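You operate a simulated robot arm through the tools that you are given. There is no shell and no other tool.

The job below is to be done with a simulated two-armed robot. You get a single attempt, and the scene is never put back.

TASK
On the round end of the bar, fold the tea towel in half and then in half again.

The check looks at the end state, three seconds after you hand in, the way a careful person would. Anything else that was tipped, shoved, dropped, spilled or broken makes it a failure. Flat cloth is picked up by pressing the open fingertips on it (5 to 10 N) and closing them slowly along it; thin cloth reads only 2 to 8 mm in the jaws.

THE ROBOT
Two 7-joint arms with two-finger parallel grippers on one trunk, on a base that drives. Base frame: it is fixed to the floor where the robot stands at the start and does not move with it; the origin is under the middle of the robot, x ahead of it, y to its left, z up. Lengths are in m, angles in degrees, forces in N, time in s.
The left shoulder is at the start at [0.07, 0.188, 1.015], the right one opposite. With the tool pointing down near the work surface each hand reaches from about 0.32 to 0.8 m from the robot's upright axis, wherever it stands, measured 20 degrees to its own side. Places, roughly: round end of the bar [1.2, -1.4, 0.8]; tea towel [1.25, -1.25, 0.75]. Payload 3.91 kg a hand.
Tool frame (each hand has its own): the origin (TCP) lies between the finger pads and is the grasp point; the fingertips stand 0.03 m ahead of it; z points along the fingers, y is the line along which they close. Largest opening 0.11 m; finger width 0.02, thickness 0.01; the body of the gripper, 0.048 by 0.112 m, starts 0.055 m behind the TCP.
Orientation is that of the tool frame in the base frame, as a unit quaternion [w, x, y, z]. With the fingers straight down and closing along the base's y, the tool's x points along the base's -x, its y along +y and its z along -z.

THE INTERFACE
- The arms move only by the tool step_arm. It takes "left_commands", "right_commands" or both (then of equal length, played together; a hand with none holds still); each is a list of rows, each a list of 3 entries, a list of its own where there are three numbers: the shift along the base's x, y, z in m, then the turn, a rotation vector about the base's x, y, z in degrees, then the finger opening in m, from 0 to 0.11. In form: [[[dx, dy, dz], [rx, ry, rz], fingers], ...]. A call has 1 to 20 rows; each row shifts and turns the commanded pose from where the row before left it. A row lasts 0.2 s, in which the tool goes at most 0.05 m and 8.6 degrees; a call with a longer step from one row to the next is refused whole, and so is a gripper value outside its range. A pose out of reach is approached as far as the arm can. The call stops where the force on the tool passes 40 N (or 10 N more than at its start, if that is more) or the arm is blocked; 0.2 s more then pass. Each finger travels about 0.072 m/s and halts on what it meets, pressing with about 24 N; the grip force reading is that of the motor and also rises with nothing between the fingers. The clock runs only during rows and for 0.2 s after the last one: add rows that do not move to give the fingers time. The reply holds the time, the measured pose of the TCP, the force on the tool along the base axes, the opening and the grip force, in the units named above and with some noise, with the torque about the TCP (base axes, N m) and any sound that the robot's microphone picked up, and new pictures: "views" is both (left out), scene, wrist or none (wrist: the cameras of the hands that moved).
- Cameras (640 x 400 px; columns grow to the right, rows downward): "scene" is now at [0.1409, 0.0156, 1.2516]; the picture's right is [0.18, -0.98, 0.00], its down [-0.49, -0.09, -0.87] and it looks along [0.86, 0.15, -0.49] (base axes); focal length 288 px, centre (320, 200). "left" rides on the left gripper at [0.072, -0.017, -0.103] in its tool frame; the picture's right is [0.23, 0.97, 0.00], its down [-0.76, 0.18, -0.62] and it looks along [-0.61, 0.14, 0.78] (tool axes); focal length 222 px, centre (320, 200). "right" rides on the right gripper at [0.072, 0.017, -0.103] in its tool frame; the picture's right is [-0.23, 0.97, 0.00], its down [-0.76, -0.18, -0.62] and it looks along [-0.61, -0.14, 0.78] (tool axes); focal length 222 px, centre (320, 200). There is no depth. A picture from a camera that has moved, and an enlarged one, comes with that camera's place and axes in the base frame and with its lens.
- slide_trunk(by): slides the trunk up (or, below 0, down) by that many m; the arms and the scene camera ride with it, the base frame stays. It gives what a move gives, with no picture.
- base_move(legs): drives the robot by 1 to 6 legs, each [ahead, turn to the left] in m and degrees, along the robot's own axes; the way and the turn of a leg run together, so that a leg with both is an arc; at most 1.5 m and 180 degrees a leg. The arms and the cameras ride along, it lands a little off, and it stops where it bumps. It gives what a move gives, and a new picture of the scene camera.
- turn_head(pan, tilt): turns the head with the scene camera to pan (to the left, within 86 degrees either way) and tilt (down, from -29 to 69), counted from straight ahead of the robot. It gives what a move gives, and a new picture of the scene camera.
- close_up(camera, box): a new picture of the part [left, top, right, bottom] of that camera's present view, enlarged. No time passes.
- hand_in(): hands the job in; it is judged then, once.

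Places have to be worked out from the pictures, the camera data and where the tool is seen. Open the grippers and draw the arms clear of the work before you hand the job in, unless the task says otherwise.

The tools are called after ">>>" as a command line: name --argument value ..., lists and objects as JSON in quotes. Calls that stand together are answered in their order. step_arm: Moves the arms, as the interface text tells. Its arguments: {"type":"object","properties":{"left_commands":{"type":"array","items":{"type":"array"}},"right_commands":{"type":"array","items":{"type":"array"}},"views":{"type":"string","enum":["both","scene","wrist","none"]}},"required":[]} The other tools are called the same way: slide_trunk (by) slides the trunk up or down; base_move (legs) drives the base; turn_head (pan, tilt) turns the head that bears the scene camera; close_up (camera, box) takes an enlarged picture of a part of a camera's view; hand_in () hands the job in.

At the start:

```text
clock: 0.0
left_tool_pos: [0.5584, 0.2966, 1.008]
left_ee_rot: [0.001, 0.0, 1.0, 0.001]
left_wrist_force: [-1.2, 1.0, 0.1]
left_torque: [0.0, -0.01, 0.01]
left_opening: 0.1102
left_finger_force: 0.1
right_tool_pos: [0.5813, -0.2509, 1.0075]
right_ee_rot: [0.001, 0.0, 1.0, 0.0]
right_wrist_force: [-0.2, -0.7, 0.6]
right_torque: [-0.02, -0.02, -0.02]
right_opening: 0.11
right_finger_force: 0.0
trunk travel left (down, up): [-0.525, 0.415]
robot x, y, heading: [-0.0032, -0.0018, 0.1]
head pan, tilt: [10.2, 29.6]
```

scene: 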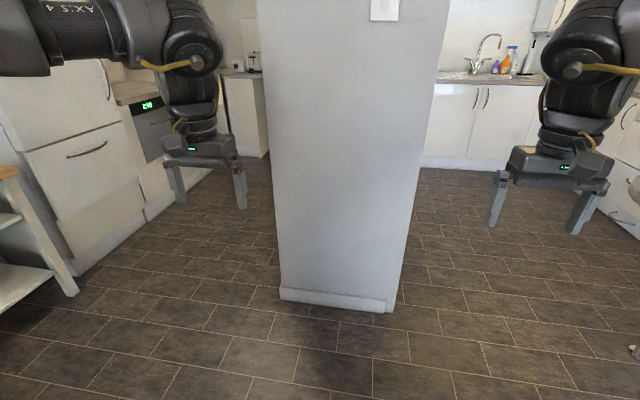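
right: 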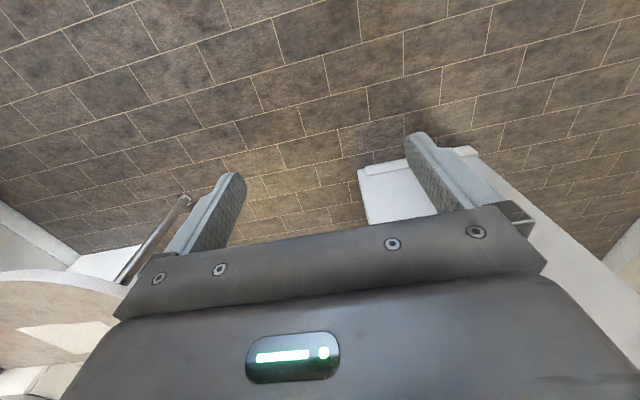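
left: 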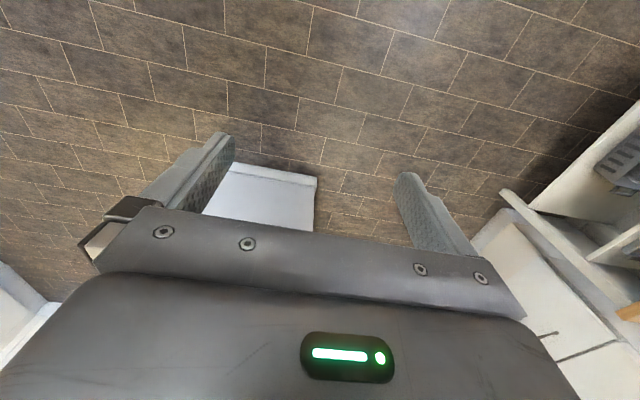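

The scene view shows a white pillar ahead and the kitchen beyond; the bar should be to my right, near [1.2, -1.4]. I turn the head to the right to see it.

>>> turn_head --pan -48 --tilt 25

```text
clock: 1.3
left_tool_pos: [0.5585, 0.296, 1.0073]
left_ee_rot: [0.0, 0.0, 1.0, 0.0]
left_wrist_force: [0.2, 0.4, -0.3]
left_torque: [0.0, 0.02, -0.01]
left_opening: 0.1101
left_finger_force: 0.0
right_tool_pos: [0.5811, -0.2514, 1.0071]
right_ee_rot: [0.0, 0.0, 1.0, 0.0]
right_wrist_force: [-0.3, -0.4, 0.1]
right_torque: [-0.02, -0.01, -0.01]
right_opening: 0.1098
right_finger_force: 0.0
trunk travel left (down, up): [-0.525, 0.415]
robot x, y, heading: [-0.0002, 0.0022, -0.1]
head pan, tilt: [-48.0, 25.0]
camera scene: at [0.1135, -0.0689, 1.2589], right [-0.74, -0.67, 0.0], down [-0.28, 0.31, -0.91], along [0.61, -0.67, -0.42], focal length 288 px, centre (320, 200)
```

scene: 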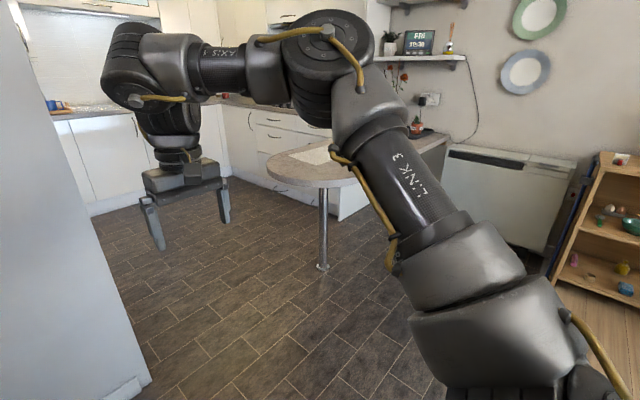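

The round end of the bar is visible to the right front, with its chrome pole at about [1.2, -1.28]; the pillar's near face is at x≈1.25, y from -0.17 to 0.4. I turn the base toward the bar and drive part of the way to see the towel.

>>> base_move --legs '[[0, -47], [0.5, 0]]'

>>> turn_head --pan 0 --tilt 35

```text
clock: 6.4
left_tool_pos: [0.9386, -0.5867, 1.0087]
left_ee_rot: [-0.001, 0.403, 0.915, 0.001]
left_wrist_force: [-0.8, 0.3, -0.7]
left_torque: [0.0, 0.0, 0.0]
left_opening: 0.11
left_finger_force: 0.2
right_tool_pos: [0.5479, -0.9716, 1.007]
right_ee_rot: [0.0, 0.402, 0.915, 0.001]
right_wrist_force: [0.3, -0.3, 0.1]
right_torque: [0.01, -0.01, -0.02]
right_opening: 0.11
right_finger_force: 0.0
trunk travel left (down, up): [-0.525, 0.415]
robot x, y, heading: [0.3429, -0.373, -47.7]
head pan, tilt: [-48.0, 25.0]
camera scene: at [0.3689, -0.5019, 1.2589], right [-1.0, 0.1, 0.0], down [0.04, 0.42, -0.91], along [-0.09, -0.9, -0.42], focal length 288 px, centre (320, 200)
```

scene: 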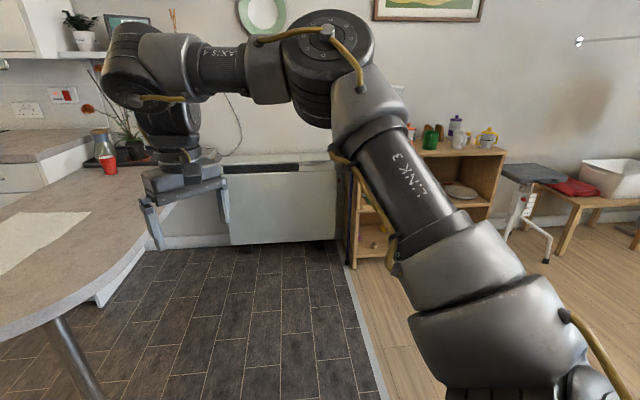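

```text
clock: 7.6
left_tool_pos: [0.9385, -0.5871, 1.0079]
left_ee_rot: [0.0, 0.404, 0.915, 0.0]
left_wrist_force: [0.6, -0.1, 0.2]
left_torque: [0.03, 0.0, -0.01]
left_opening: 0.1103
left_finger_force: 0.1
right_tool_pos: [0.5485, -0.9717, 1.0074]
right_ee_rot: [-0.001, 0.404, 0.915, 0.0]
right_wrist_force: [-0.1, 0.0, -0.4]
right_torque: [-0.01, 0.03, 0.01]
right_opening: 0.1098
right_finger_force: 0.0
trunk travel left (down, up): [-0.525, 0.415]
robot x, y, heading: [0.3396, -0.3742, -47.7]
head pan, tilt: [0.0, 35.0]
camera scene: at [0.4371, -0.4752, 1.2431], right [-0.74, -0.67, 0.0], down [-0.39, 0.42, -0.82], along [0.55, -0.61, -0.57], focal length 288 px, centre (320, 200)
```

scene: 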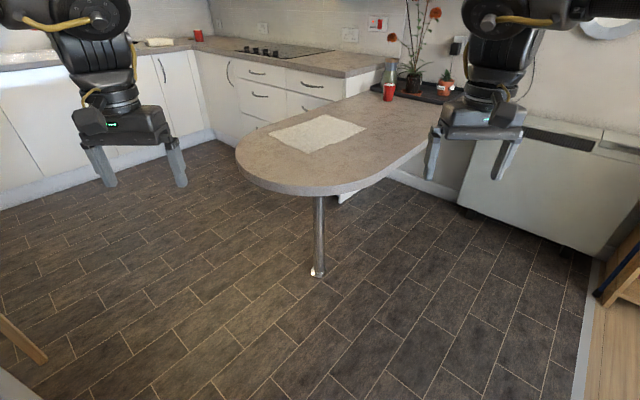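

The towel lies on the round end as a pale rectangle, with nothing close to it (red cup, bottle and plants are further back). I take a close-up to locate its corners.

>>> close_up --camera "scene" --box '[220, 80, 440, 218]'

```text
2.90 times, centred on (330, 149) of scene
camera zoom: at [0.4371, -0.4752, 1.2431], right [-0.74, -0.67, 0.0], down [-0.39, 0.42, -0.82], along [0.55, -0.61, -0.57], focal length 836 px, centre (291, 348)
```

zoom: 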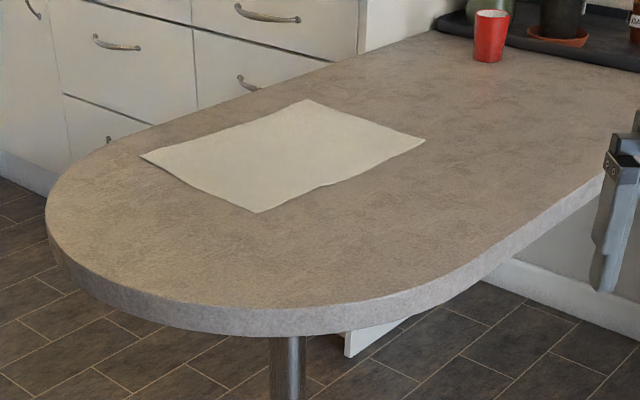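

The bar top spans roughly x 0.85–1.54 with its tip near y≈-0.9, and the towel lies about x 1.15–1.43, y -1.22…-1.6 (if the top is at 0.75). I'll come to the bar's -x side and face +x, so first I drive to about [0.25, -1.15], arms staying high.

>>> base_move --legs '[[0, -48.7], [0.76, 0]]'

```text
clock: 13.9
left_tool_pos: [0.4916, -1.7136, 1.0074]
left_ee_rot: [0.001, 0.744, 0.668, 0.0]
left_wrist_force: [-0.6, -0.2, 0.5]
left_torque: [-0.01, -0.02, 0.02]
left_opening: 0.1101
left_finger_force: 0.0
right_tool_pos: [-0.0542, -1.677, 1.0078]
right_ee_rot: [0.0, 0.744, 0.668, 0.0]
right_wrist_force: [0.0, 0.2, 0.4]
right_torque: [0.0, -0.06, 0.0]
right_opening: 0.11
right_finger_force: 0.2
trunk travel left (down, up): [-0.525, 0.415]
robot x, y, heading: [0.2605, -1.1244, -96.1]
head pan, tilt: [0.0, 35.0]
camera scene: at [0.2448, -1.2641, 1.2431], right [-0.99, 0.11, 0.0], down [0.06, 0.57, -0.82], along [-0.09, -0.81, -0.57], focal length 288 px, centre (320, 200)
```

scene: 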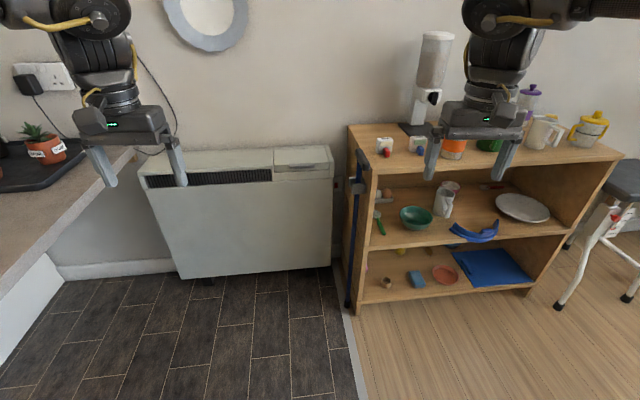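

Hands are well clear of the shelf and radiator at z≈1.0. I now swing round in an arc to face +x next to the bar, ending around [0.52, -1.33].

>>> base_move --legs '[[0, 19], [0.38, 77]]'

>>> turn_head --pan 0 --tilt 45

```text
clock: 18.7
left_tool_pos: [1.0866, -1.0347, 1.0074]
left_ee_rot: [0.0, -0.007, 1.0, 0.0]
left_wrist_force: [0.5, 0.3, -0.2]
left_torque: [-0.01, 0.05, -0.01]
left_opening: 0.1101
left_finger_force: 0.0
right_tool_pos: [1.1181, -1.5823, 1.0074]
right_ee_rot: [0.0, -0.007, 1.0, 0.0]
right_wrist_force: [0.2, 0.7, -0.4]
right_torque: [0.0, 0.02, 0.0]
right_opening: 0.1099
right_finger_force: 0.0
trunk travel left (down, up): [-0.525, 0.415]
robot x, y, heading: [0.5361, -1.3405, 0.6]
head pan, tilt: [0.0, 35.0]
cut short: leg 2
camera scene: at [0.6726, -1.3392, 1.2431], right [0.01, -1.0, 0.0], down [-0.57, -0.01, -0.82], along [0.82, 0.01, -0.57], focal length 288 px, centre (320, 200)
```

scene: 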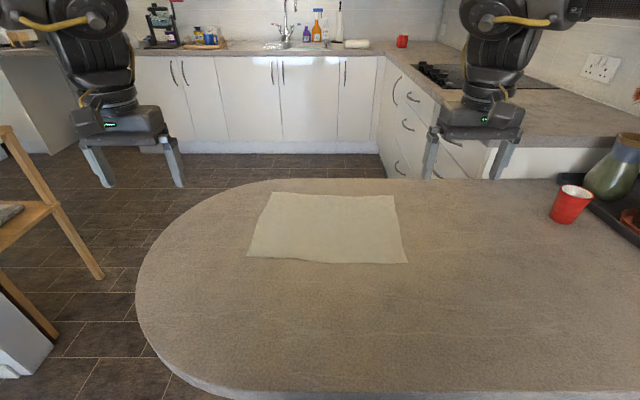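

```text
clock: 19.4
left_tool_pos: [1.0886, -1.0351, 1.0078]
left_ee_rot: [0.0, -0.007, 1.0, -0.001]
left_wrist_force: [-0.8, -0.7, 0.2]
left_torque: [0.02, -0.01, -0.02]
left_opening: 0.1098
left_finger_force: 0.0
right_tool_pos: [1.1177, -1.5817, 1.0077]
right_ee_rot: [0.0, -0.007, 1.0, 0.0]
right_wrist_force: [-0.3, -0.4, 0.4]
right_torque: [-0.01, -0.01, 0.0]
right_opening: 0.11
right_finger_force: 0.0
trunk travel left (down, up): [-0.525, 0.415]
robot x, y, heading: [0.5334, -1.3373, 0.6]
head pan, tilt: [0.0, 45.0]
camera scene: at [0.6658, -1.3397, 1.2283], right [0.01, -1.0, 0.0], down [-0.71, -0.01, -0.71], along [0.71, 0.01, -0.71], focal length 288 px, centre (320, 200)
```

scene: 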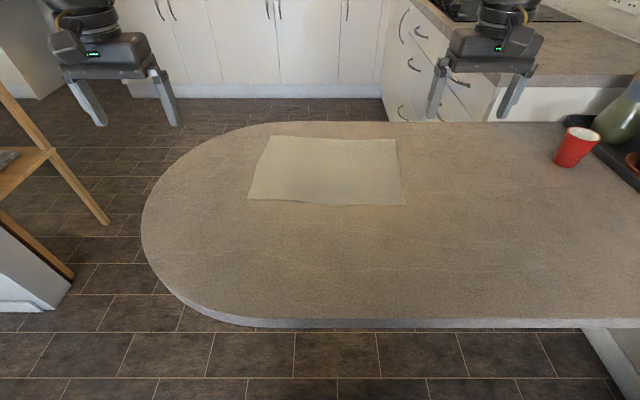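

The reply says the last leg was cut short, though the pose (0.534, -1.337, heading 0.6) is nearly as planned. I look steeply down to see how close the base is to the bar edge.

>>> turn_head --pan 0 --tilt 69

```text
clock: 20.3
left_tool_pos: [1.0884, -1.0361, 1.0088]
left_ee_rot: [0.0, -0.008, 1.0, 0.0]
left_wrist_force: [-0.1, -0.2, 0.6]
left_torque: [-0.04, 0.02, 0.0]
left_opening: 0.1099
left_finger_force: 0.1
right_tool_pos: [1.1178, -1.5821, 1.0069]
right_ee_rot: [-0.001, -0.007, 1.0, 0.0]
right_wrist_force: [0.3, -0.7, 0.0]
right_torque: [0.01, 0.02, -0.02]
right_opening: 0.1101
right_finger_force: 0.0
trunk travel left (down, up): [-0.525, 0.415]
robot x, y, heading: [0.5334, -1.3413, 0.8]
head pan, tilt: [0.0, 68.8]
camera scene: at [0.6405, -1.3401, 1.1995], right [0.01, -1.0, 0.0], down [-0.93, -0.01, -0.36], along [0.36, 0.0, -0.93], focal length 288 px, centre (320, 200)
```

scene: 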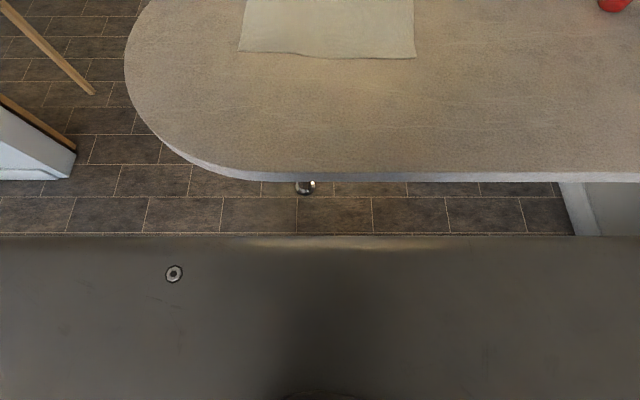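

There's still a gap between my torso (front at about x≈0.70) and the bar edge (x≈0.85). I creep forward a little to improve reach.

>>> base_move --legs '[[0.07, 0]]'

```text
clock: 21.3
left_tool_pos: [1.1533, -1.0339, 1.0099]
left_ee_rot: [0.003, -0.008, 1.0, 0.0]
left_wrist_force: [0.1, -0.5, 0.0]
left_torque: [0.01, -0.02, 0.0]
left_opening: 0.11
left_finger_force: 0.0
right_tool_pos: [1.1834, -1.5816, 1.0111]
right_ee_rot: [0.001, -0.008, 1.0, 0.0]
right_wrist_force: [0.1, 0.0, -0.1]
right_torque: [0.0, -0.02, -0.02]
right_opening: 0.1102
right_finger_force: 0.0
trunk travel left (down, up): [-0.525, 0.415]
robot x, y, heading: [0.6028, -1.3398, 0.4]
head pan, tilt: [0.0, 68.8]
camera scene: at [0.7046, -1.3392, 1.2], right [0.01, -1.0, 0.0], down [-0.93, -0.01, -0.37], along [0.37, 0.0, -0.93], focal length 288 px, centre (320, 200)
```

scene: 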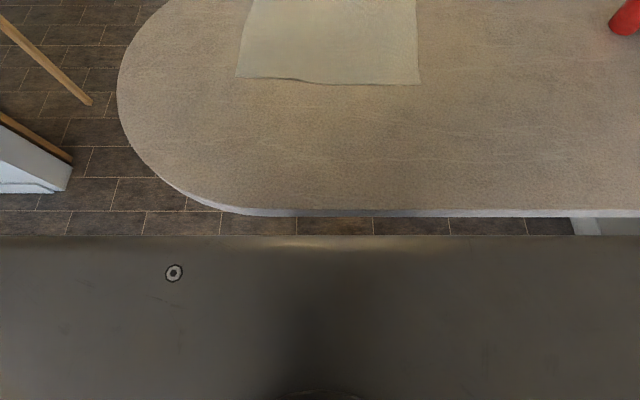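

The base moved in freely; the bar edge is now ~0.25 m from my axis and the towel's far edge ~0.77 m, just in reach. I tilt the head back to see the whole towel for a precise estimate.

>>> turn_head --pan 0 --tilt 50

>>> close_up --camera "scene" --box '[200, 100, 456, 260]'

```text
clock: 22.1
left_tool_pos: [1.1556, -1.0348, 1.0071]
left_ee_rot: [0.0, -0.008, 1.0, 0.0]
left_wrist_force: [-0.5, -0.5, 0.1]
left_torque: [0.0, -0.03, 0.02]
left_opening: 0.1102
left_finger_force: 0.0
right_tool_pos: [1.186, -1.5805, 1.0083]
right_ee_rot: [-0.001, -0.008, 1.0, 0.0]
right_wrist_force: [-0.8, 0.8, 0.7]
right_torque: [0.03, -0.01, 0.0]
right_opening: 0.1101
right_finger_force: 0.1
trunk travel left (down, up): [-0.525, 0.415]
robot x, y, heading: [0.6008, -1.3372, 0.6]
head pan, tilt: [0.0, 50.0]
camera scene: at [0.7296, -1.3389, 1.2214], right [0.01, -1.0, 0.0], down [-0.77, -0.01, -0.64], along [0.64, 0.01, -0.77], focal length 288 px, centre (320, 200)
```

scene: 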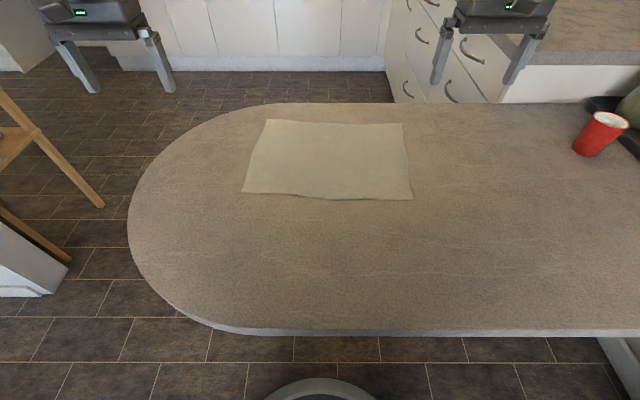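

```text
2.50 times, centred on (328, 180) of scene
camera zoom: at [0.7296, -1.3389, 1.2214], right [0.01, -1.0, 0.0], down [-0.77, -0.01, -0.64], along [0.64, 0.01, -0.77], focal length 721 px, centre (300, 250)
```

zoom: 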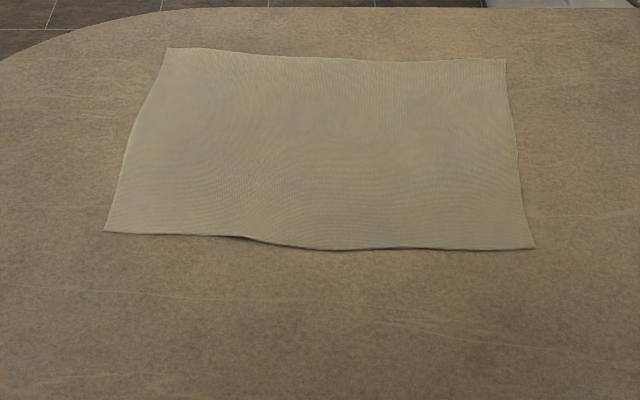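

With the top at z≈0.78 the far corners come out at about [1.37, -1.19] and [1.355, -1.54], the near ones at [1.115, -1.17] and [1.10, -1.52]. I move both hands over spots just inside the far corners, at z≈0.9, narrowing the fingers.

>>> step_arm --left_commands '[[[0.0237, -0.0238, -0.0134], [0, 0, 0], 0.1], [[0.0237, -0.0238, -0.0134], [0, 0, 0], 0.09], [[0.0237, -0.0238, -0.0134], [0, 0, 0], 0.08], [[0.0237, -0.0238, -0.0134], [0, 0, 0], 0.07], [[0.0237, -0.0238, -0.0134], [0, 0, 0], 0.06], [[0.0237, -0.0238, -0.0134], [0, 0, 0], 0.05], [[0.0237, -0.0238, -0.0134], [0, 0, 0], 0.04], [[0.0237, -0.0238, -0.0134], [0, 0, 0], 0.03], [[0, 0, 0], [0, 0, 0], 0.03]]' --right_commands '[[[0.018, 0.0088, -0.0134], [0, 0, 0], 0.1], [[0.018, 0.0088, -0.0134], [0, 0, 0], 0.09], [[0.018, 0.0088, -0.0134], [0, 0, 0], 0.08], [[0.018, 0.0088, -0.0134], [0, 0, 0], 0.07], [[0.018, 0.0088, -0.0134], [0, 0, 0], 0.06], [[0.018, 0.0088, -0.0134], [0, 0, 0], 0.05], [[0.018, 0.0088, -0.0134], [0, 0, 0], 0.04], [[0.018, 0.0088, -0.0134], [0, 0, 0], 0.03], [[0, 0, 0], [0, 0, 0], 0.03]]'

```text
clock: 24.1
left_tool_pos: [1.277, -1.2041, 0.9171]
left_ee_rot: [0.001, -0.008, 1.0, 0.0]
left_wrist_force: [-1.2, 0.4, 0.6]
left_torque: [0.01, -0.01, 0.0]
left_opening: 0.0301
left_finger_force: 0.0
left hand out of reach, approached as far as the arm can: row 6, 7, 8
right_tool_pos: [1.2893, -1.4926, 0.9014]
right_ee_rot: [0.001, -0.007, 1.0, 0.0]
right_wrist_force: [0.5, -0.4, -0.6]
right_torque: [0.01, -0.02, 0.01]
right_opening: 0.0301
right_finger_force: 0.0
right hand out of reach, approached as far as the arm can: row 6, 7, 8
trunk travel left (down, up): [-0.525, 0.415]
robot x, y, heading: [0.6023, -1.3386, 0.6]
head pan, tilt: [0.0, 50.0]
camera scene: at [0.7296, -1.3393, 1.2215], right [0.01, -1.0, 0.0], down [-0.77, -0.01, -0.64], along [0.64, 0.01, -0.77], focal length 288 px, centre (320, 200)
camera right: at [1.2164, -1.477, 1.0045], right [0.21, 0.98, 0.0], down [0.76, -0.17, 0.62], along [0.61, -0.13, -0.78], focal length 222 px, centre (320, 200)
camera left: at [1.2044, -1.2222, 1.0203], right [-0.24, 0.97, 0.0], down [0.76, 0.19, 0.62], along [0.61, 0.15, -0.78], focal length 222 px, centre (320, 200)
```

scene: 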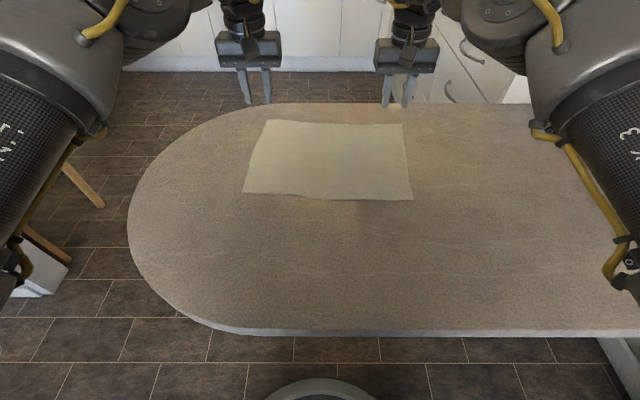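
right: 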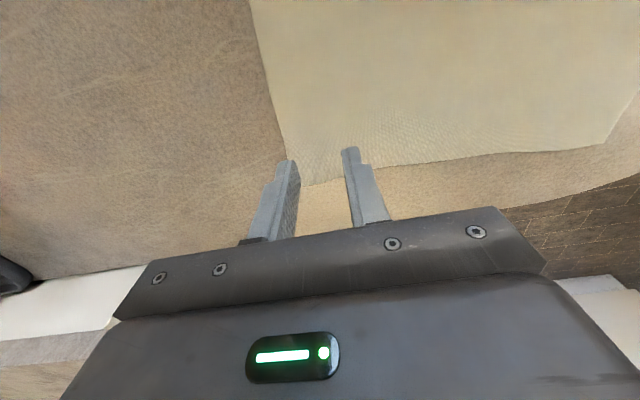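
left: 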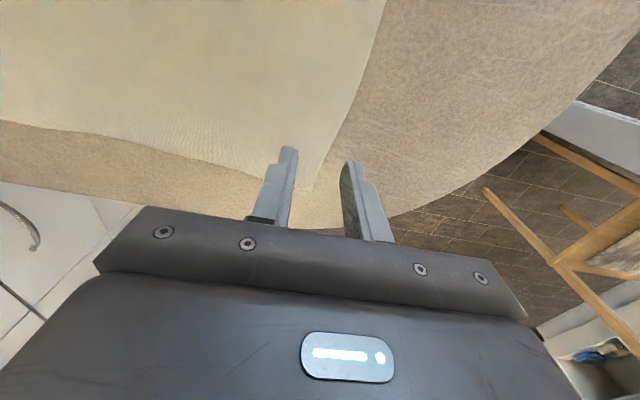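

Both hands stopped short (out of reach straight down at x≈1.28), while the far corners work out at about [1.38, -1.19] and [1.378, -1.537], z≈0.765. Tilting the fingers forward gives more reach and suits folding the far edge toward me, so I tilt both by 25°.

>>> step_arm --left_commands '[[[0, 0, 0], [0, -8.4, 0], 0.03], [[0, 0, 0], [0, -8.4, 0], 0.03], [[0, 0, 0], [0, -8.2, 0], 0.03], [[0, 0, 0], [0, 0, 0], 0.03]]' --right_commands '[[[0, 0, 0], [0, -8.4, 0], 0.03], [[0, 0, 0], [0, -8.4, 0], 0.03], [[0, 0, 0], [0, -8.2, 0], 0.03], [[0, 0, 0], [0, 0, 0], 0.03]]'

```text
clock: 25.1
left_tool_pos: [1.2762, -1.2024, 0.9176]
left_ee_rot: [0.217, -0.008, 0.976, -0.003]
left_wrist_force: [-0.5, -0.3, 0.7]
left_torque: [-0.01, -0.01, 0.02]
left_opening: 0.03
left_finger_force: 0.1
right_tool_pos: [1.2879, -1.4926, 0.9011]
right_ee_rot: [0.218, -0.007, 0.976, -0.003]
right_wrist_force: [0.6, -0.3, -0.2]
right_torque: [0.03, -0.02, -0.01]
right_opening: 0.0299
right_finger_force: 0.0
trunk travel left (down, up): [-0.525, 0.415]
robot x, y, heading: [0.6018, -1.3397, 0.6]
head pan, tilt: [0.0, 50.0]
camera scene: at [0.7298, -1.3389, 1.2215], right [0.01, -1.0, 0.0], down [-0.77, -0.01, -0.64], along [0.64, 0.01, -0.77], focal length 288 px, centre (320, 200)
camera right: at [1.1793, -1.4778, 0.9646], right [0.19, 0.98, 0.09], down [0.43, -0.17, 0.89], along [0.88, -0.13, -0.45], focal length 222 px, centre (320, 200)
camera left: at [1.1673, -1.2217, 0.9809], right [-0.22, 0.97, -0.1], down [0.42, 0.19, 0.89], along [0.88, 0.15, -0.45], focal length 222 px, centre (320, 200)
```

scene: 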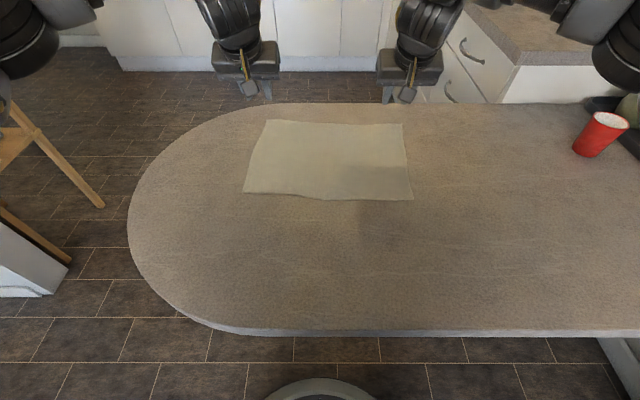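
right: 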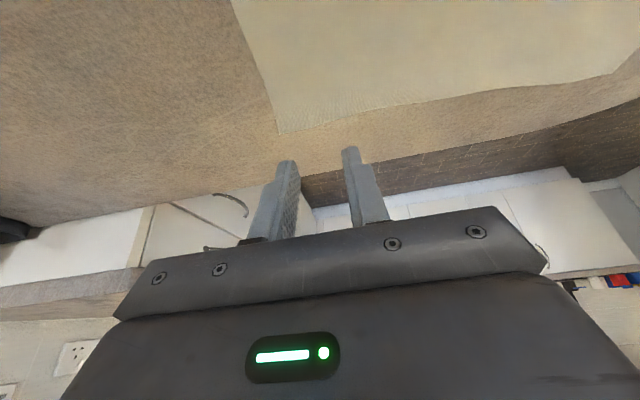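
left: 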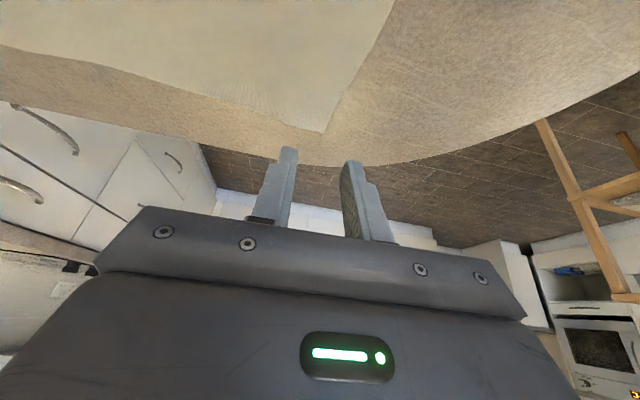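

The tilt worked with the TCP holding its place. Now I advance both hands to just above the far corners (TCP z≈0.83).

>>> step_arm --left_commands '[[[0.02, -0.0025, -0.022], [0, 0, 0], 0.03], [[0.02, -0.0025, -0.022], [0, 0, 0], 0.03], [[0.02, -0.0025, -0.022], [0, 0, 0], 0.03], [[0.02, -0.0025, -0.022], [0, 0, 0], 0.03], [[0, 0, 0], [0, 0, 0], 0.03]]' --right_commands '[[[0.0155, -0.0048, -0.0178], [0, 0, 0], 0.03], [[0.0155, -0.0048, -0.0178], [0, 0, 0], 0.03], [[0.0155, -0.0048, -0.0178], [0, 0, 0], 0.03], [[0.0155, -0.0048, -0.0178], [0, 0, 0], 0.03], [[0, 0, 0], [0, 0, 0], 0.03]]'

```text
clock: 26.3
left_tool_pos: [1.355, -1.2119, 0.8304]
left_ee_rot: [0.217, -0.008, 0.976, -0.002]
left_wrist_force: [-0.4, -0.2, 0.1]
left_torque: [-0.03, -0.01, -0.02]
left_opening: 0.0301
left_finger_force: 0.2
right_tool_pos: [1.3507, -1.5109, 0.831]
right_ee_rot: [0.217, -0.007, 0.976, -0.002]
right_wrist_force: [0.8, -0.1, 0.3]
right_torque: [0.0, 0.0, 0.03]
right_opening: 0.0301
right_finger_force: 0.1
trunk travel left (down, up): [-0.525, 0.415]
robot x, y, heading: [0.5991, -1.3403, 0.7]
head pan, tilt: [0.0, 50.0]
camera scene: at [0.7289, -1.3387, 1.2216], right [0.01, -1.0, 0.0], down [-0.77, -0.01, -0.64], along [0.64, 0.01, -0.77], focal length 288 px, centre (320, 200)
camera right: at [1.2403, -1.4965, 0.8938], right [0.19, 0.98, 0.09], down [0.43, -0.17, 0.89], along [0.88, -0.13, -0.45], focal length 222 px, centre (320, 200)
camera left: at [1.246, -1.2302, 0.8937], right [-0.22, 0.97, -0.1], down [0.42, 0.19, 0.89], along [0.88, 0.15, -0.45], focal length 222 px, centre (320, 200)
```

scene: 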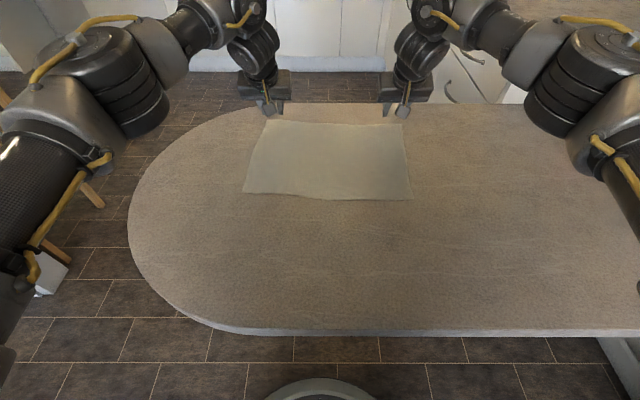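
right: 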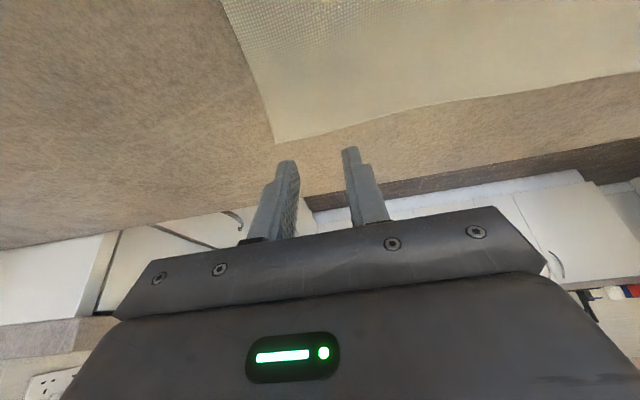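
left: 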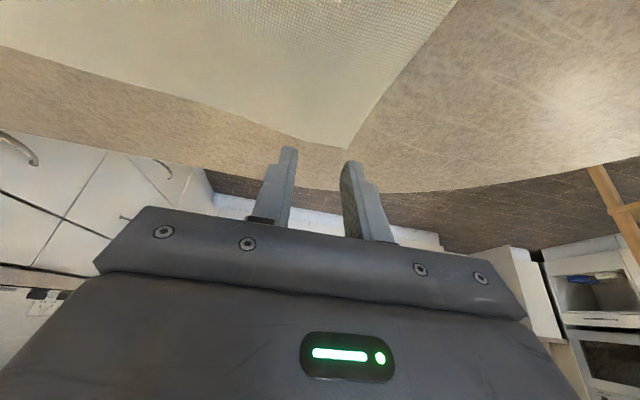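

The wrist views put the far corners at about [1.39, -1.19] and [1.375, -1.545]. I shift slightly so both fingers of each hand fall just inside their corner, and descend to TCP z≈0.803.

>>> step_arm --left_commands '[[[0.0065, -0.004, -0.009], [0, 0, 0], 0.03], [[0.0065, -0.004, -0.009], [0, 0, 0], 0.03], [[0, 0, -0.009], [0, 0, 0], 0.03], [[0, 0, 0], [0, 0, 0], 0.03]]' --right_commands '[[[0.0025, -0.002, -0.009], [0, 0, 0], 0.03], [[0.0025, -0.002, -0.009], [0, 0, 0], 0.03], [[0, 0, -0.009], [0, 0, 0], 0.03], [[0, 0, 0], [0, 0, 0], 0.03]]'

```text
clock: 27.3
left_tool_pos: [1.3685, -1.2205, 0.8025]
left_ee_rot: [0.217, -0.008, 0.976, -0.002]
left_wrist_force: [0.2, 0.6, 0.7]
left_torque: [-0.01, -0.01, 0.01]
left_opening: 0.0302
left_finger_force: 0.0
right_tool_pos: [1.3559, -1.5151, 0.8035]
right_ee_rot: [0.217, -0.008, 0.976, -0.001]
right_wrist_force: [0.1, -0.3, -0.3]
right_torque: [0.02, 0.02, 0.02]
right_opening: 0.0299
right_finger_force: 0.0
trunk travel left (down, up): [-0.525, 0.415]
robot x, y, heading: [0.6022, -1.3434, 0.6]
head pan, tilt: [0.0, 50.0]
camera scene: at [0.7298, -1.3392, 1.2214], right [0.01, -1.0, 0.0], down [-0.77, -0.01, -0.64], along [0.64, 0.01, -0.77], focal length 288 px, centre (320, 200)
camera right: at [1.2465, -1.5014, 0.8666], right [0.19, 0.98, 0.09], down [0.43, -0.17, 0.89], along [0.88, -0.13, -0.45], focal length 222 px, centre (320, 200)
camera left: at [1.2596, -1.2392, 0.8666], right [-0.22, 0.97, -0.1], down [0.42, 0.19, 0.89], along [0.88, 0.15, -0.45], focal length 222 px, centre (320, 200)
```

scene: 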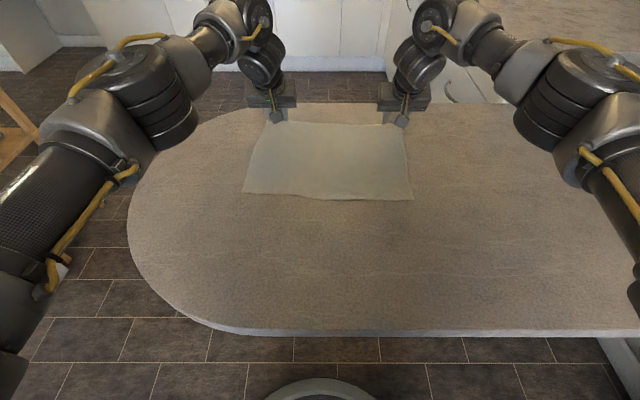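
right: 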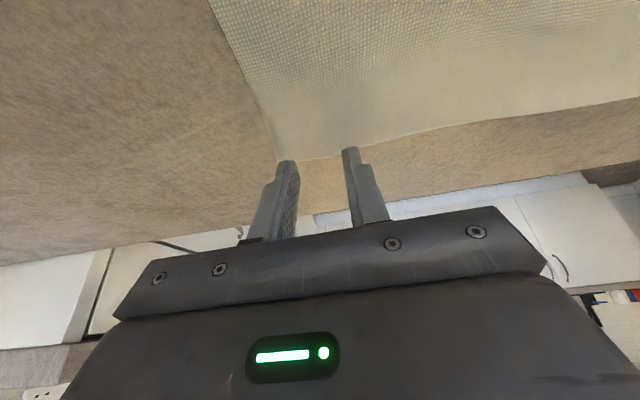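
left: 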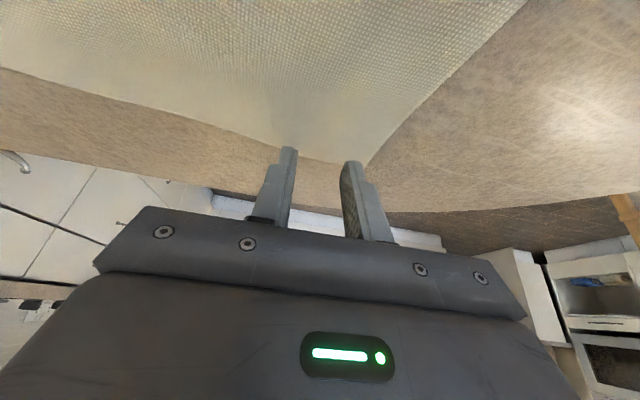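

No contact yet at TCP z≈0.803. I continue down in small steps to find the surface.

>>> step_arm --left_commands '[[[0.001, 0, -0.002], [0, 0, 0], 0.03], [[0, 0, -0.002], [0, 0, 0], 0.03], [[0, 0, -0.001], [0, 0, 0], 0.03], [[0, 0, 0], [0, 0, 0], 0.03]]' --right_commands '[[[0, 0, -0.002], [0, 0, 0], 0.03], [[0, 0, -0.002], [0, 0, 0], 0.03], [[0, 0, -0.001], [0, 0, 0], 0.03], [[0, 0, 0], [0, 0, 0], 0.03]]' --views "none"

```text
clock: 28.3
left_tool_pos: [1.3691, -1.2214, 0.7991]
left_ee_rot: [0.217, -0.009, 0.976, -0.001]
left_wrist_force: [1.7, 0.5, 6.9]
left_torque: [0.08, -0.07, -0.02]
left_opening: 0.0303
left_finger_force: 0.2
right_tool_pos: [1.357, -1.5169, 0.7994]
right_ee_rot: [0.217, -0.008, 0.976, -0.001]
right_wrist_force: [1.1, 0.1, 4.3]
right_torque: [0.04, -0.02, 0.0]
right_opening: 0.0301
right_finger_force: 0.0
trunk travel left (down, up): [-0.525, 0.415]
robot x, y, heading: [0.6012, -1.3422, 0.5]
head pan, tilt: [0.0, 50.0]
```

Contact: left 6.9 N, right 4.3 N, so the cloth top is at z≈0.768. I add a touch on the right and close both grippers slowly.

>>> step_arm --left_commands '[[[0, 0, 0], [0, 0, 0], 0.028], [[0, 0, 0], [0, 0, 0], 0.026], [[0, 0, 0], [0, 0, 0], 0.024], [[0, 0, 0], [0, 0, 0], 0.022], [[0, 0, 0], [0, 0, 0], 0.02], [[0, 0, 0], [0, 0, 0], 0.018], [[0, 0, 0], [0, 0, 0], 0.016], [[0, 0, 0], [0, 0, 0], 0.014], [[0, 0, 0], [0, 0, 0], 0.012], [[0, 0, 0], [0, 0, 0], 0.01], [[0, 0, 0], [0, 0, 0], 0.008], [[0, 0, 0], [0, 0, 0], 0.006], [[0, 0, 0], [0, 0, 0], 0.004], [[0, 0, 0], [0, 0, 0], 0.002], [[0, 0, 0], [0, 0, 0], 0.0], [[0, 0, 0], [0, 0, 0], 0.0]]' --right_commands '[[[0, 0, -0.0008], [0, 0, 0], 0.028], [[0, 0, 0], [0, 0, 0], 0.026], [[0, 0, 0], [0, 0, 0], 0.024], [[0, 0, 0], [0, 0, 0], 0.022], [[0, 0, 0], [0, 0, 0], 0.02], [[0, 0, 0], [0, 0, 0], 0.018], [[0, 0, 0], [0, 0, 0], 0.016], [[0, 0, 0], [0, 0, 0], 0.014], [[0, 0, 0], [0, 0, 0], 0.012], [[0, 0, 0], [0, 0, 0], 0.01], [[0, 0, 0], [0, 0, 0], 0.008], [[0, 0, 0], [0, 0, 0], 0.006], [[0, 0, 0], [0, 0, 0], 0.004], [[0, 0, 0], [0, 0, 0], 0.002], [[0, 0, 0], [0, 0, 0], 0.0], [[0, 0, 0], [0, 0, 0], 0.0]]'

```text
clock: 31.7
left_tool_pos: [1.3684, -1.2202, 0.8005]
left_ee_rot: [0.219, -0.008, 0.976, -0.003]
left_wrist_force: [0.3, -0.2, 0.2]
left_torque: [0.0, -0.03, 0.02]
left_opening: 0.0
left_finger_force: 23.9
right_tool_pos: [1.3542, -1.5156, 0.7998]
right_ee_rot: [0.217, -0.008, 0.976, -0.002]
right_wrist_force: [1.0, 0.4, 18.8]
right_torque: [0.03, -0.09, -0.02]
right_opening: 0.0025
right_finger_force: 23.9
trunk travel left (down, up): [-0.525, 0.415]
robot x, y, heading: [0.5967, -1.3371, 0.8]
head pan, tilt: [0.0, 50.0]
camera scene: at [0.7272, -1.3383, 1.2218], right [0.01, -1.0, 0.0], down [-0.76, -0.01, -0.64], along [0.64, 0.01, -0.76], focal length 288 px, centre (320, 200)
camera right: at [1.2452, -1.5011, 0.8623], right [0.19, 0.98, 0.09], down [0.43, -0.17, 0.89], along [0.88, -0.13, -0.45], focal length 222 px, centre (320, 200)
camera left: at [1.259, -1.2394, 0.8631], right [-0.22, 0.97, -0.1], down [0.42, 0.19, 0.89], along [0.88, 0.15, -0.45], focal length 222 px, centre (320, 200)
```

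scene: 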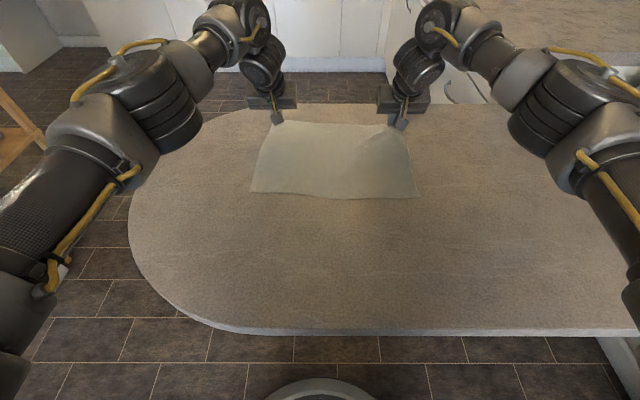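
right: 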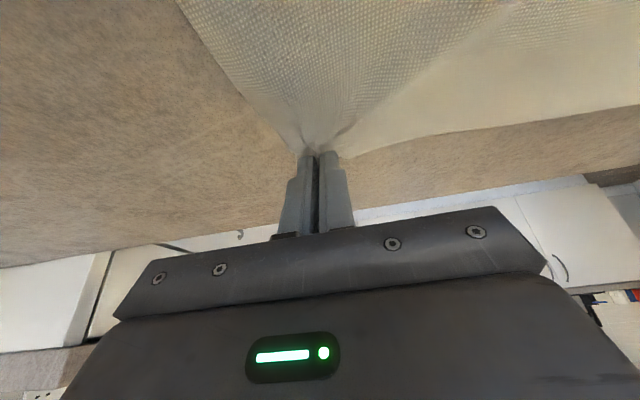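
left: 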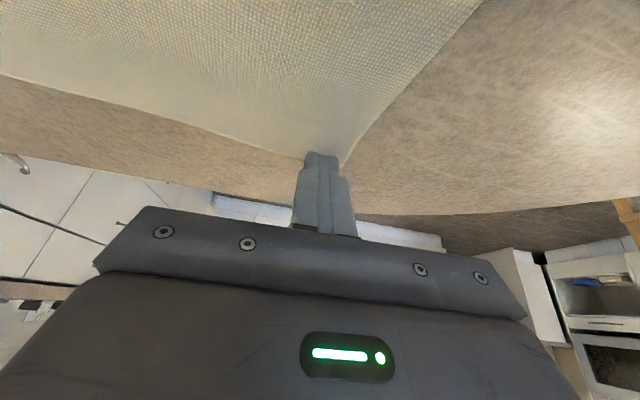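

The right hand has caught the cloth (2.5 mm in the jaws), but the left slipped and closed on nothing; its corner is now near [1.388, -1.203]. I lift the left hand, reopen it wider, move a bit further inside, and come back down to just above the cloth.

>>> step_arm --left_commands '[[[0, 0, 0.012], [0, 0, 0], 0.0], [[-0.006, -0.016, 0], [0, 0, 0], 0.04], [[0, 0, 0], [0, 0, 0], 0.04], [[0, 0, -0.009], [0, 0, 0], 0.04], [[0, 0, 0], [0, 0, 0], 0.04]]' --right_commands '[[[0, 0, 0.002], [0, 0, 0], 0.0], [[0, 0, 0], [0, 0, 0], 0.0], [[0, 0, 0], [0, 0, 0], 0.0], [[0, 0, 0], [0, 0, 0], 0.0], [[0, 0, 0], [0, 0, 0], 0.0]]' --views "wrist"

```text
clock: 32.9
left_tool_pos: [1.3626, -1.2362, 0.8016]
left_ee_rot: [0.217, -0.008, 0.976, -0.002]
left_wrist_force: [-0.3, -0.7, 0.2]
left_torque: [-0.01, 0.0, 0.04]
left_opening: 0.0399
left_finger_force: 0.0
right_tool_pos: [1.3565, -1.5173, 0.8004]
right_ee_rot: [0.217, -0.007, 0.976, -0.002]
right_wrist_force: [-0.3, 0.2, 10.8]
right_torque: [0.04, -0.03, 0.0]
right_opening: 0.0023
right_finger_force: 24.2
trunk travel left (down, up): [-0.525, 0.415]
robot x, y, heading: [0.5986, -1.3376, 0.5]
head pan, tilt: [0.0, 50.0]
camera right: at [1.246, -1.5014, 0.8627], right [0.19, 0.98, 0.09], down [0.43, -0.17, 0.89], along [0.88, -0.13, -0.45], focal length 222 px, centre (320, 200)
camera left: at [1.2539, -1.2549, 0.8652], right [-0.22, 0.97, -0.1], down [0.42, 0.19, 0.89], along [0.88, 0.15, -0.45], focal length 222 px, centre (320, 200)
```

right: 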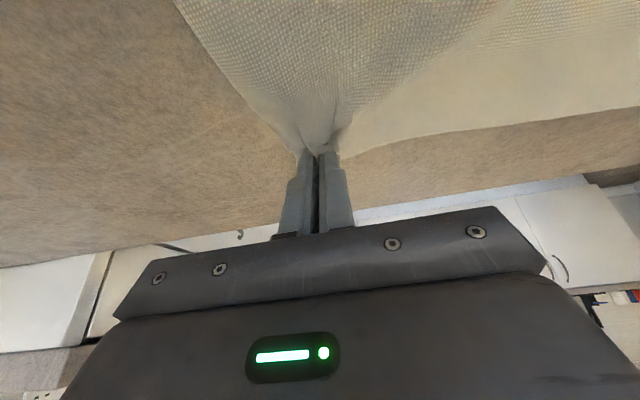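
left: 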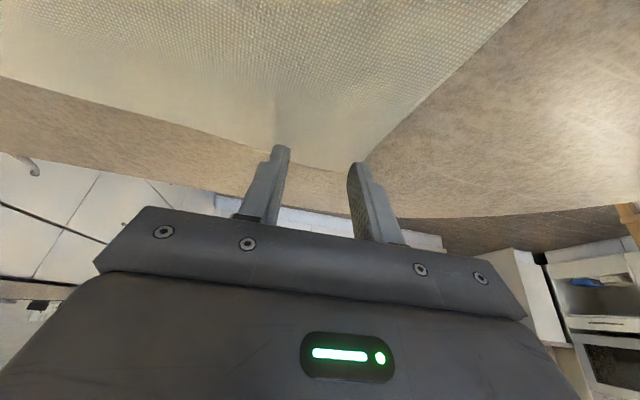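

The outer left finger sits right at the corner, so I shift another centimetre inward and slightly toward me, then press down in small steps.

>>> step_arm --left_commands '[[[-0.005, -0.011, 0.002], [0, 0, 0], 0.04], [[0, 0, -0.003], [0, 0, 0], 0.04], [[0, 0, -0.002], [0, 0, 0], 0.04], [[0, 0, -0.0005], [0, 0, 0], 0.04], [[0, 0, 0], [0, 0, 0], 0.04]]' --views "wrist"

```text
clock: 34.1
left_tool_pos: [1.3577, -1.2486, 0.7991]
left_ee_rot: [0.219, -0.009, 0.976, -0.002]
left_wrist_force: [-0.5, 0.0, 8.6]
left_torque: [0.26, 0.01, 0.01]
left_opening: 0.0399
left_finger_force: 0.2
right_tool_pos: [1.3556, -1.5159, 0.8]
right_ee_rot: [0.217, -0.007, 0.976, -0.002]
right_wrist_force: [1.1, 0.3, 4.3]
right_torque: [0.04, -0.03, -0.02]
right_opening: 0.0026
right_finger_force: 24.1
trunk travel left (down, up): [-0.525, 0.415]
robot x, y, heading: [0.5994, -1.3408, 0.8]
head pan, tilt: [0.0, 50.0]
camera left: at [1.2492, -1.2659, 0.8627], right [-0.22, 0.97, -0.1], down [0.42, 0.19, 0.89], along [0.88, 0.15, -0.45], focal length 222 px, centre (320, 200)
```

left: 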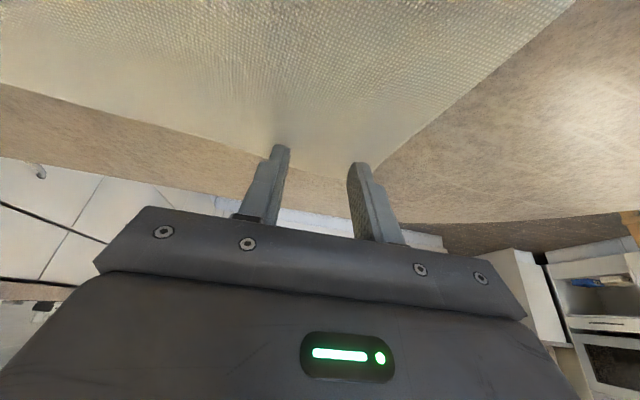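

8.6 N, but the torque shows the load is nearly all on the outer finger. I roll the left hand by about 1° to share the load, then re-read.

>>> step_arm --left_commands '[[[0, 0, 0], [1.0, 0, 0], 0.04], [[0, 0, -0.0003], [0, 0, 0], 0.04], [[0, 0, 0], [0, 0, 0], 0.04]]' --views "none"

```text
clock: 34.9
left_tool_pos: [1.3577, -1.2485, 0.7993]
left_ee_rot: [0.219, -0.006, 0.976, 0.006]
left_wrist_force: [3.0, -1.3, 13.6]
left_torque: [-0.28, -0.18, 0.03]
left_opening: 0.0403
left_finger_force: 0.5
right_tool_pos: [1.3552, -1.517, 0.7992]
right_ee_rot: [0.217, -0.008, 0.976, -0.002]
right_wrist_force: [0.1, 0.3, 2.3]
right_torque: [0.01, -0.03, 0.01]
right_opening: 0.0022
right_finger_force: 23.6
trunk travel left (down, up): [-0.525, 0.415]
robot x, y, heading: [0.5997, -1.3473, 0.8]
head pan, tilt: [0.0, 50.0]
```

Now the load shifted mostly to the inner finger at 13.6 N; I roll back half a degree, ease off a little, and close slowly.

>>> step_arm --left_commands '[[[0, 0, 0.0002], [-0.45, 0, 0], 0.04], [[0, 0, 0], [0, 0, 0], 0.039], [[0, 0, 0], [0, 0, 0], 0.037], [[0, 0, 0], [0, 0, 0], 0.035], [[0, 0, 0], [0, 0, 0], 0.033], [[0, 0, 0], [0, 0, 0], 0.031], [[0, 0, 0], [0, 0, 0], 0.029], [[0, 0, 0], [0, 0, 0], 0.027]]' --views "wrist"

```text
clock: 36.7
left_tool_pos: [1.3569, -1.2487, 0.7989]
left_ee_rot: [0.218, -0.007, 0.976, 0.002]
left_wrist_force: [-0.1, -1.1, 15.2]
left_torque: [-0.06, -0.06, 0.01]
left_opening: 0.0263
left_finger_force: 0.0
right_tool_pos: [1.3557, -1.5171, 0.8]
right_ee_rot: [0.217, -0.008, 0.976, -0.001]
right_wrist_force: [-0.6, 2.3, 0.4]
right_torque: [0.04, -0.02, -0.03]
right_opening: 0.0021
right_finger_force: 23.4
trunk travel left (down, up): [-0.525, 0.415]
robot x, y, heading: [0.5985, -1.3405, 0.7]
head pan, tilt: [0.0, 50.0]
camera left: at [1.2484, -1.2672, 0.8624], right [-0.22, 0.97, -0.09], down [0.42, 0.18, 0.89], along [0.88, 0.16, -0.45], focal length 222 px, centre (320, 200)
```

left: 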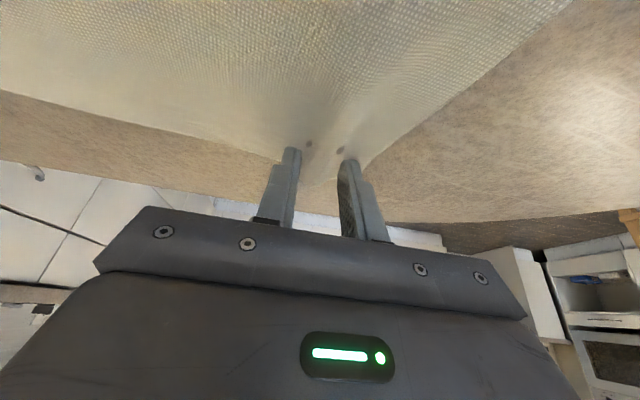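

The load is balanced and the cloth is bulging up between the left fingers. I continue closing slowly.

>>> step_arm --left_commands '[[[0, 0, 0], [0, 0, 0], 0.025], [[0, 0, 0], [0, 0, 0], 0.023], [[0, 0, 0], [0, 0, 0], 0.021], [[0, 0, 0], [0, 0, 0], 0.019], [[0, 0, 0], [0, 0, 0], 0.017], [[0, 0, 0], [0, 0, 0], 0.015], [[0, 0, 0], [0, 0, 0], 0.013], [[0, 0, 0], [0, 0, 0], 0.011], [[0, 0, 0], [0, 0, 0], 0.009], [[0, 0, 0], [0, 0, 0], 0.007], [[0, 0, 0], [0, 0, 0], 0.005], [[0, 0, 0], [0, 0, 0], 0.003], [[0, 0, 0], [0, 0, 0], 0.001], [[0, 0, 0], [0, 0, 0], 0.0], [[0, 0, 0], [0, 0, 0], 0.0]]' --views "wrist"

```text
clock: 39.9
left_tool_pos: [1.3577, -1.248, 0.8004]
left_ee_rot: [0.218, -0.007, 0.976, 0.002]
left_wrist_force: [-0.1, -4.7, 15.2]
left_torque: [-0.1, -0.03, -0.02]
left_opening: 0.0025
left_finger_force: 24.0
right_tool_pos: [1.3564, -1.5163, 0.8008]
right_ee_rot: [0.218, -0.008, 0.976, -0.002]
right_wrist_force: [-0.3, 3.0, 0.6]
right_torque: [0.14, -0.02, 0.0]
right_opening: 0.0025
right_finger_force: 23.9
trunk travel left (down, up): [-0.525, 0.415]
robot x, y, heading: [0.6039, -1.3406, 0.8]
head pan, tilt: [0.0, 50.0]
camera left: at [1.2484, -1.2672, 0.8623], right [-0.22, 0.97, -0.09], down [0.42, 0.18, 0.89], along [0.88, 0.16, -0.45], focal length 222 px, centre (320, 200)
```

left: 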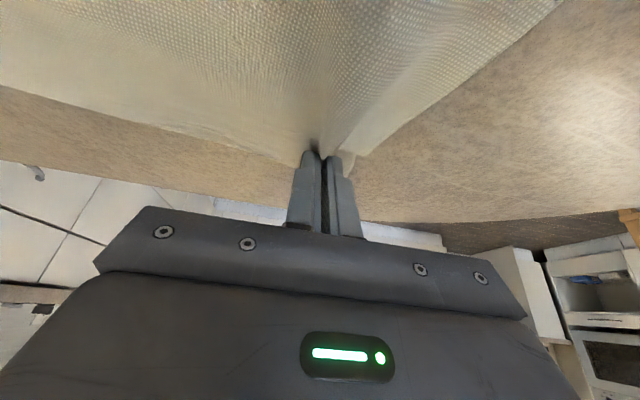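

Both hands now hold cloth (2.5 mm each). Before folding I look at the whole towel to see where its near edge lies now.

>>> close_up --camera "scene" --box '[200, 80, 456, 240]'

```text
2.50 times, centred on (328, 160) of scene
camera zoom: at [0.7278, -1.3393, 1.2217], right [0.01, -1.0, 0.0], down [-0.76, -0.01, -0.64], along [0.64, 0.01, -0.76], focal length 721 px, centre (300, 300)
```

zoom: 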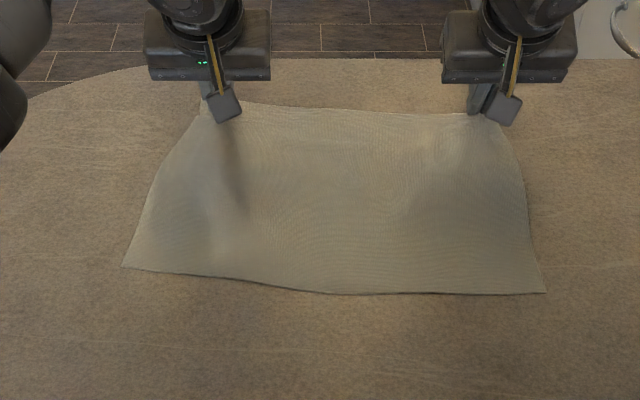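

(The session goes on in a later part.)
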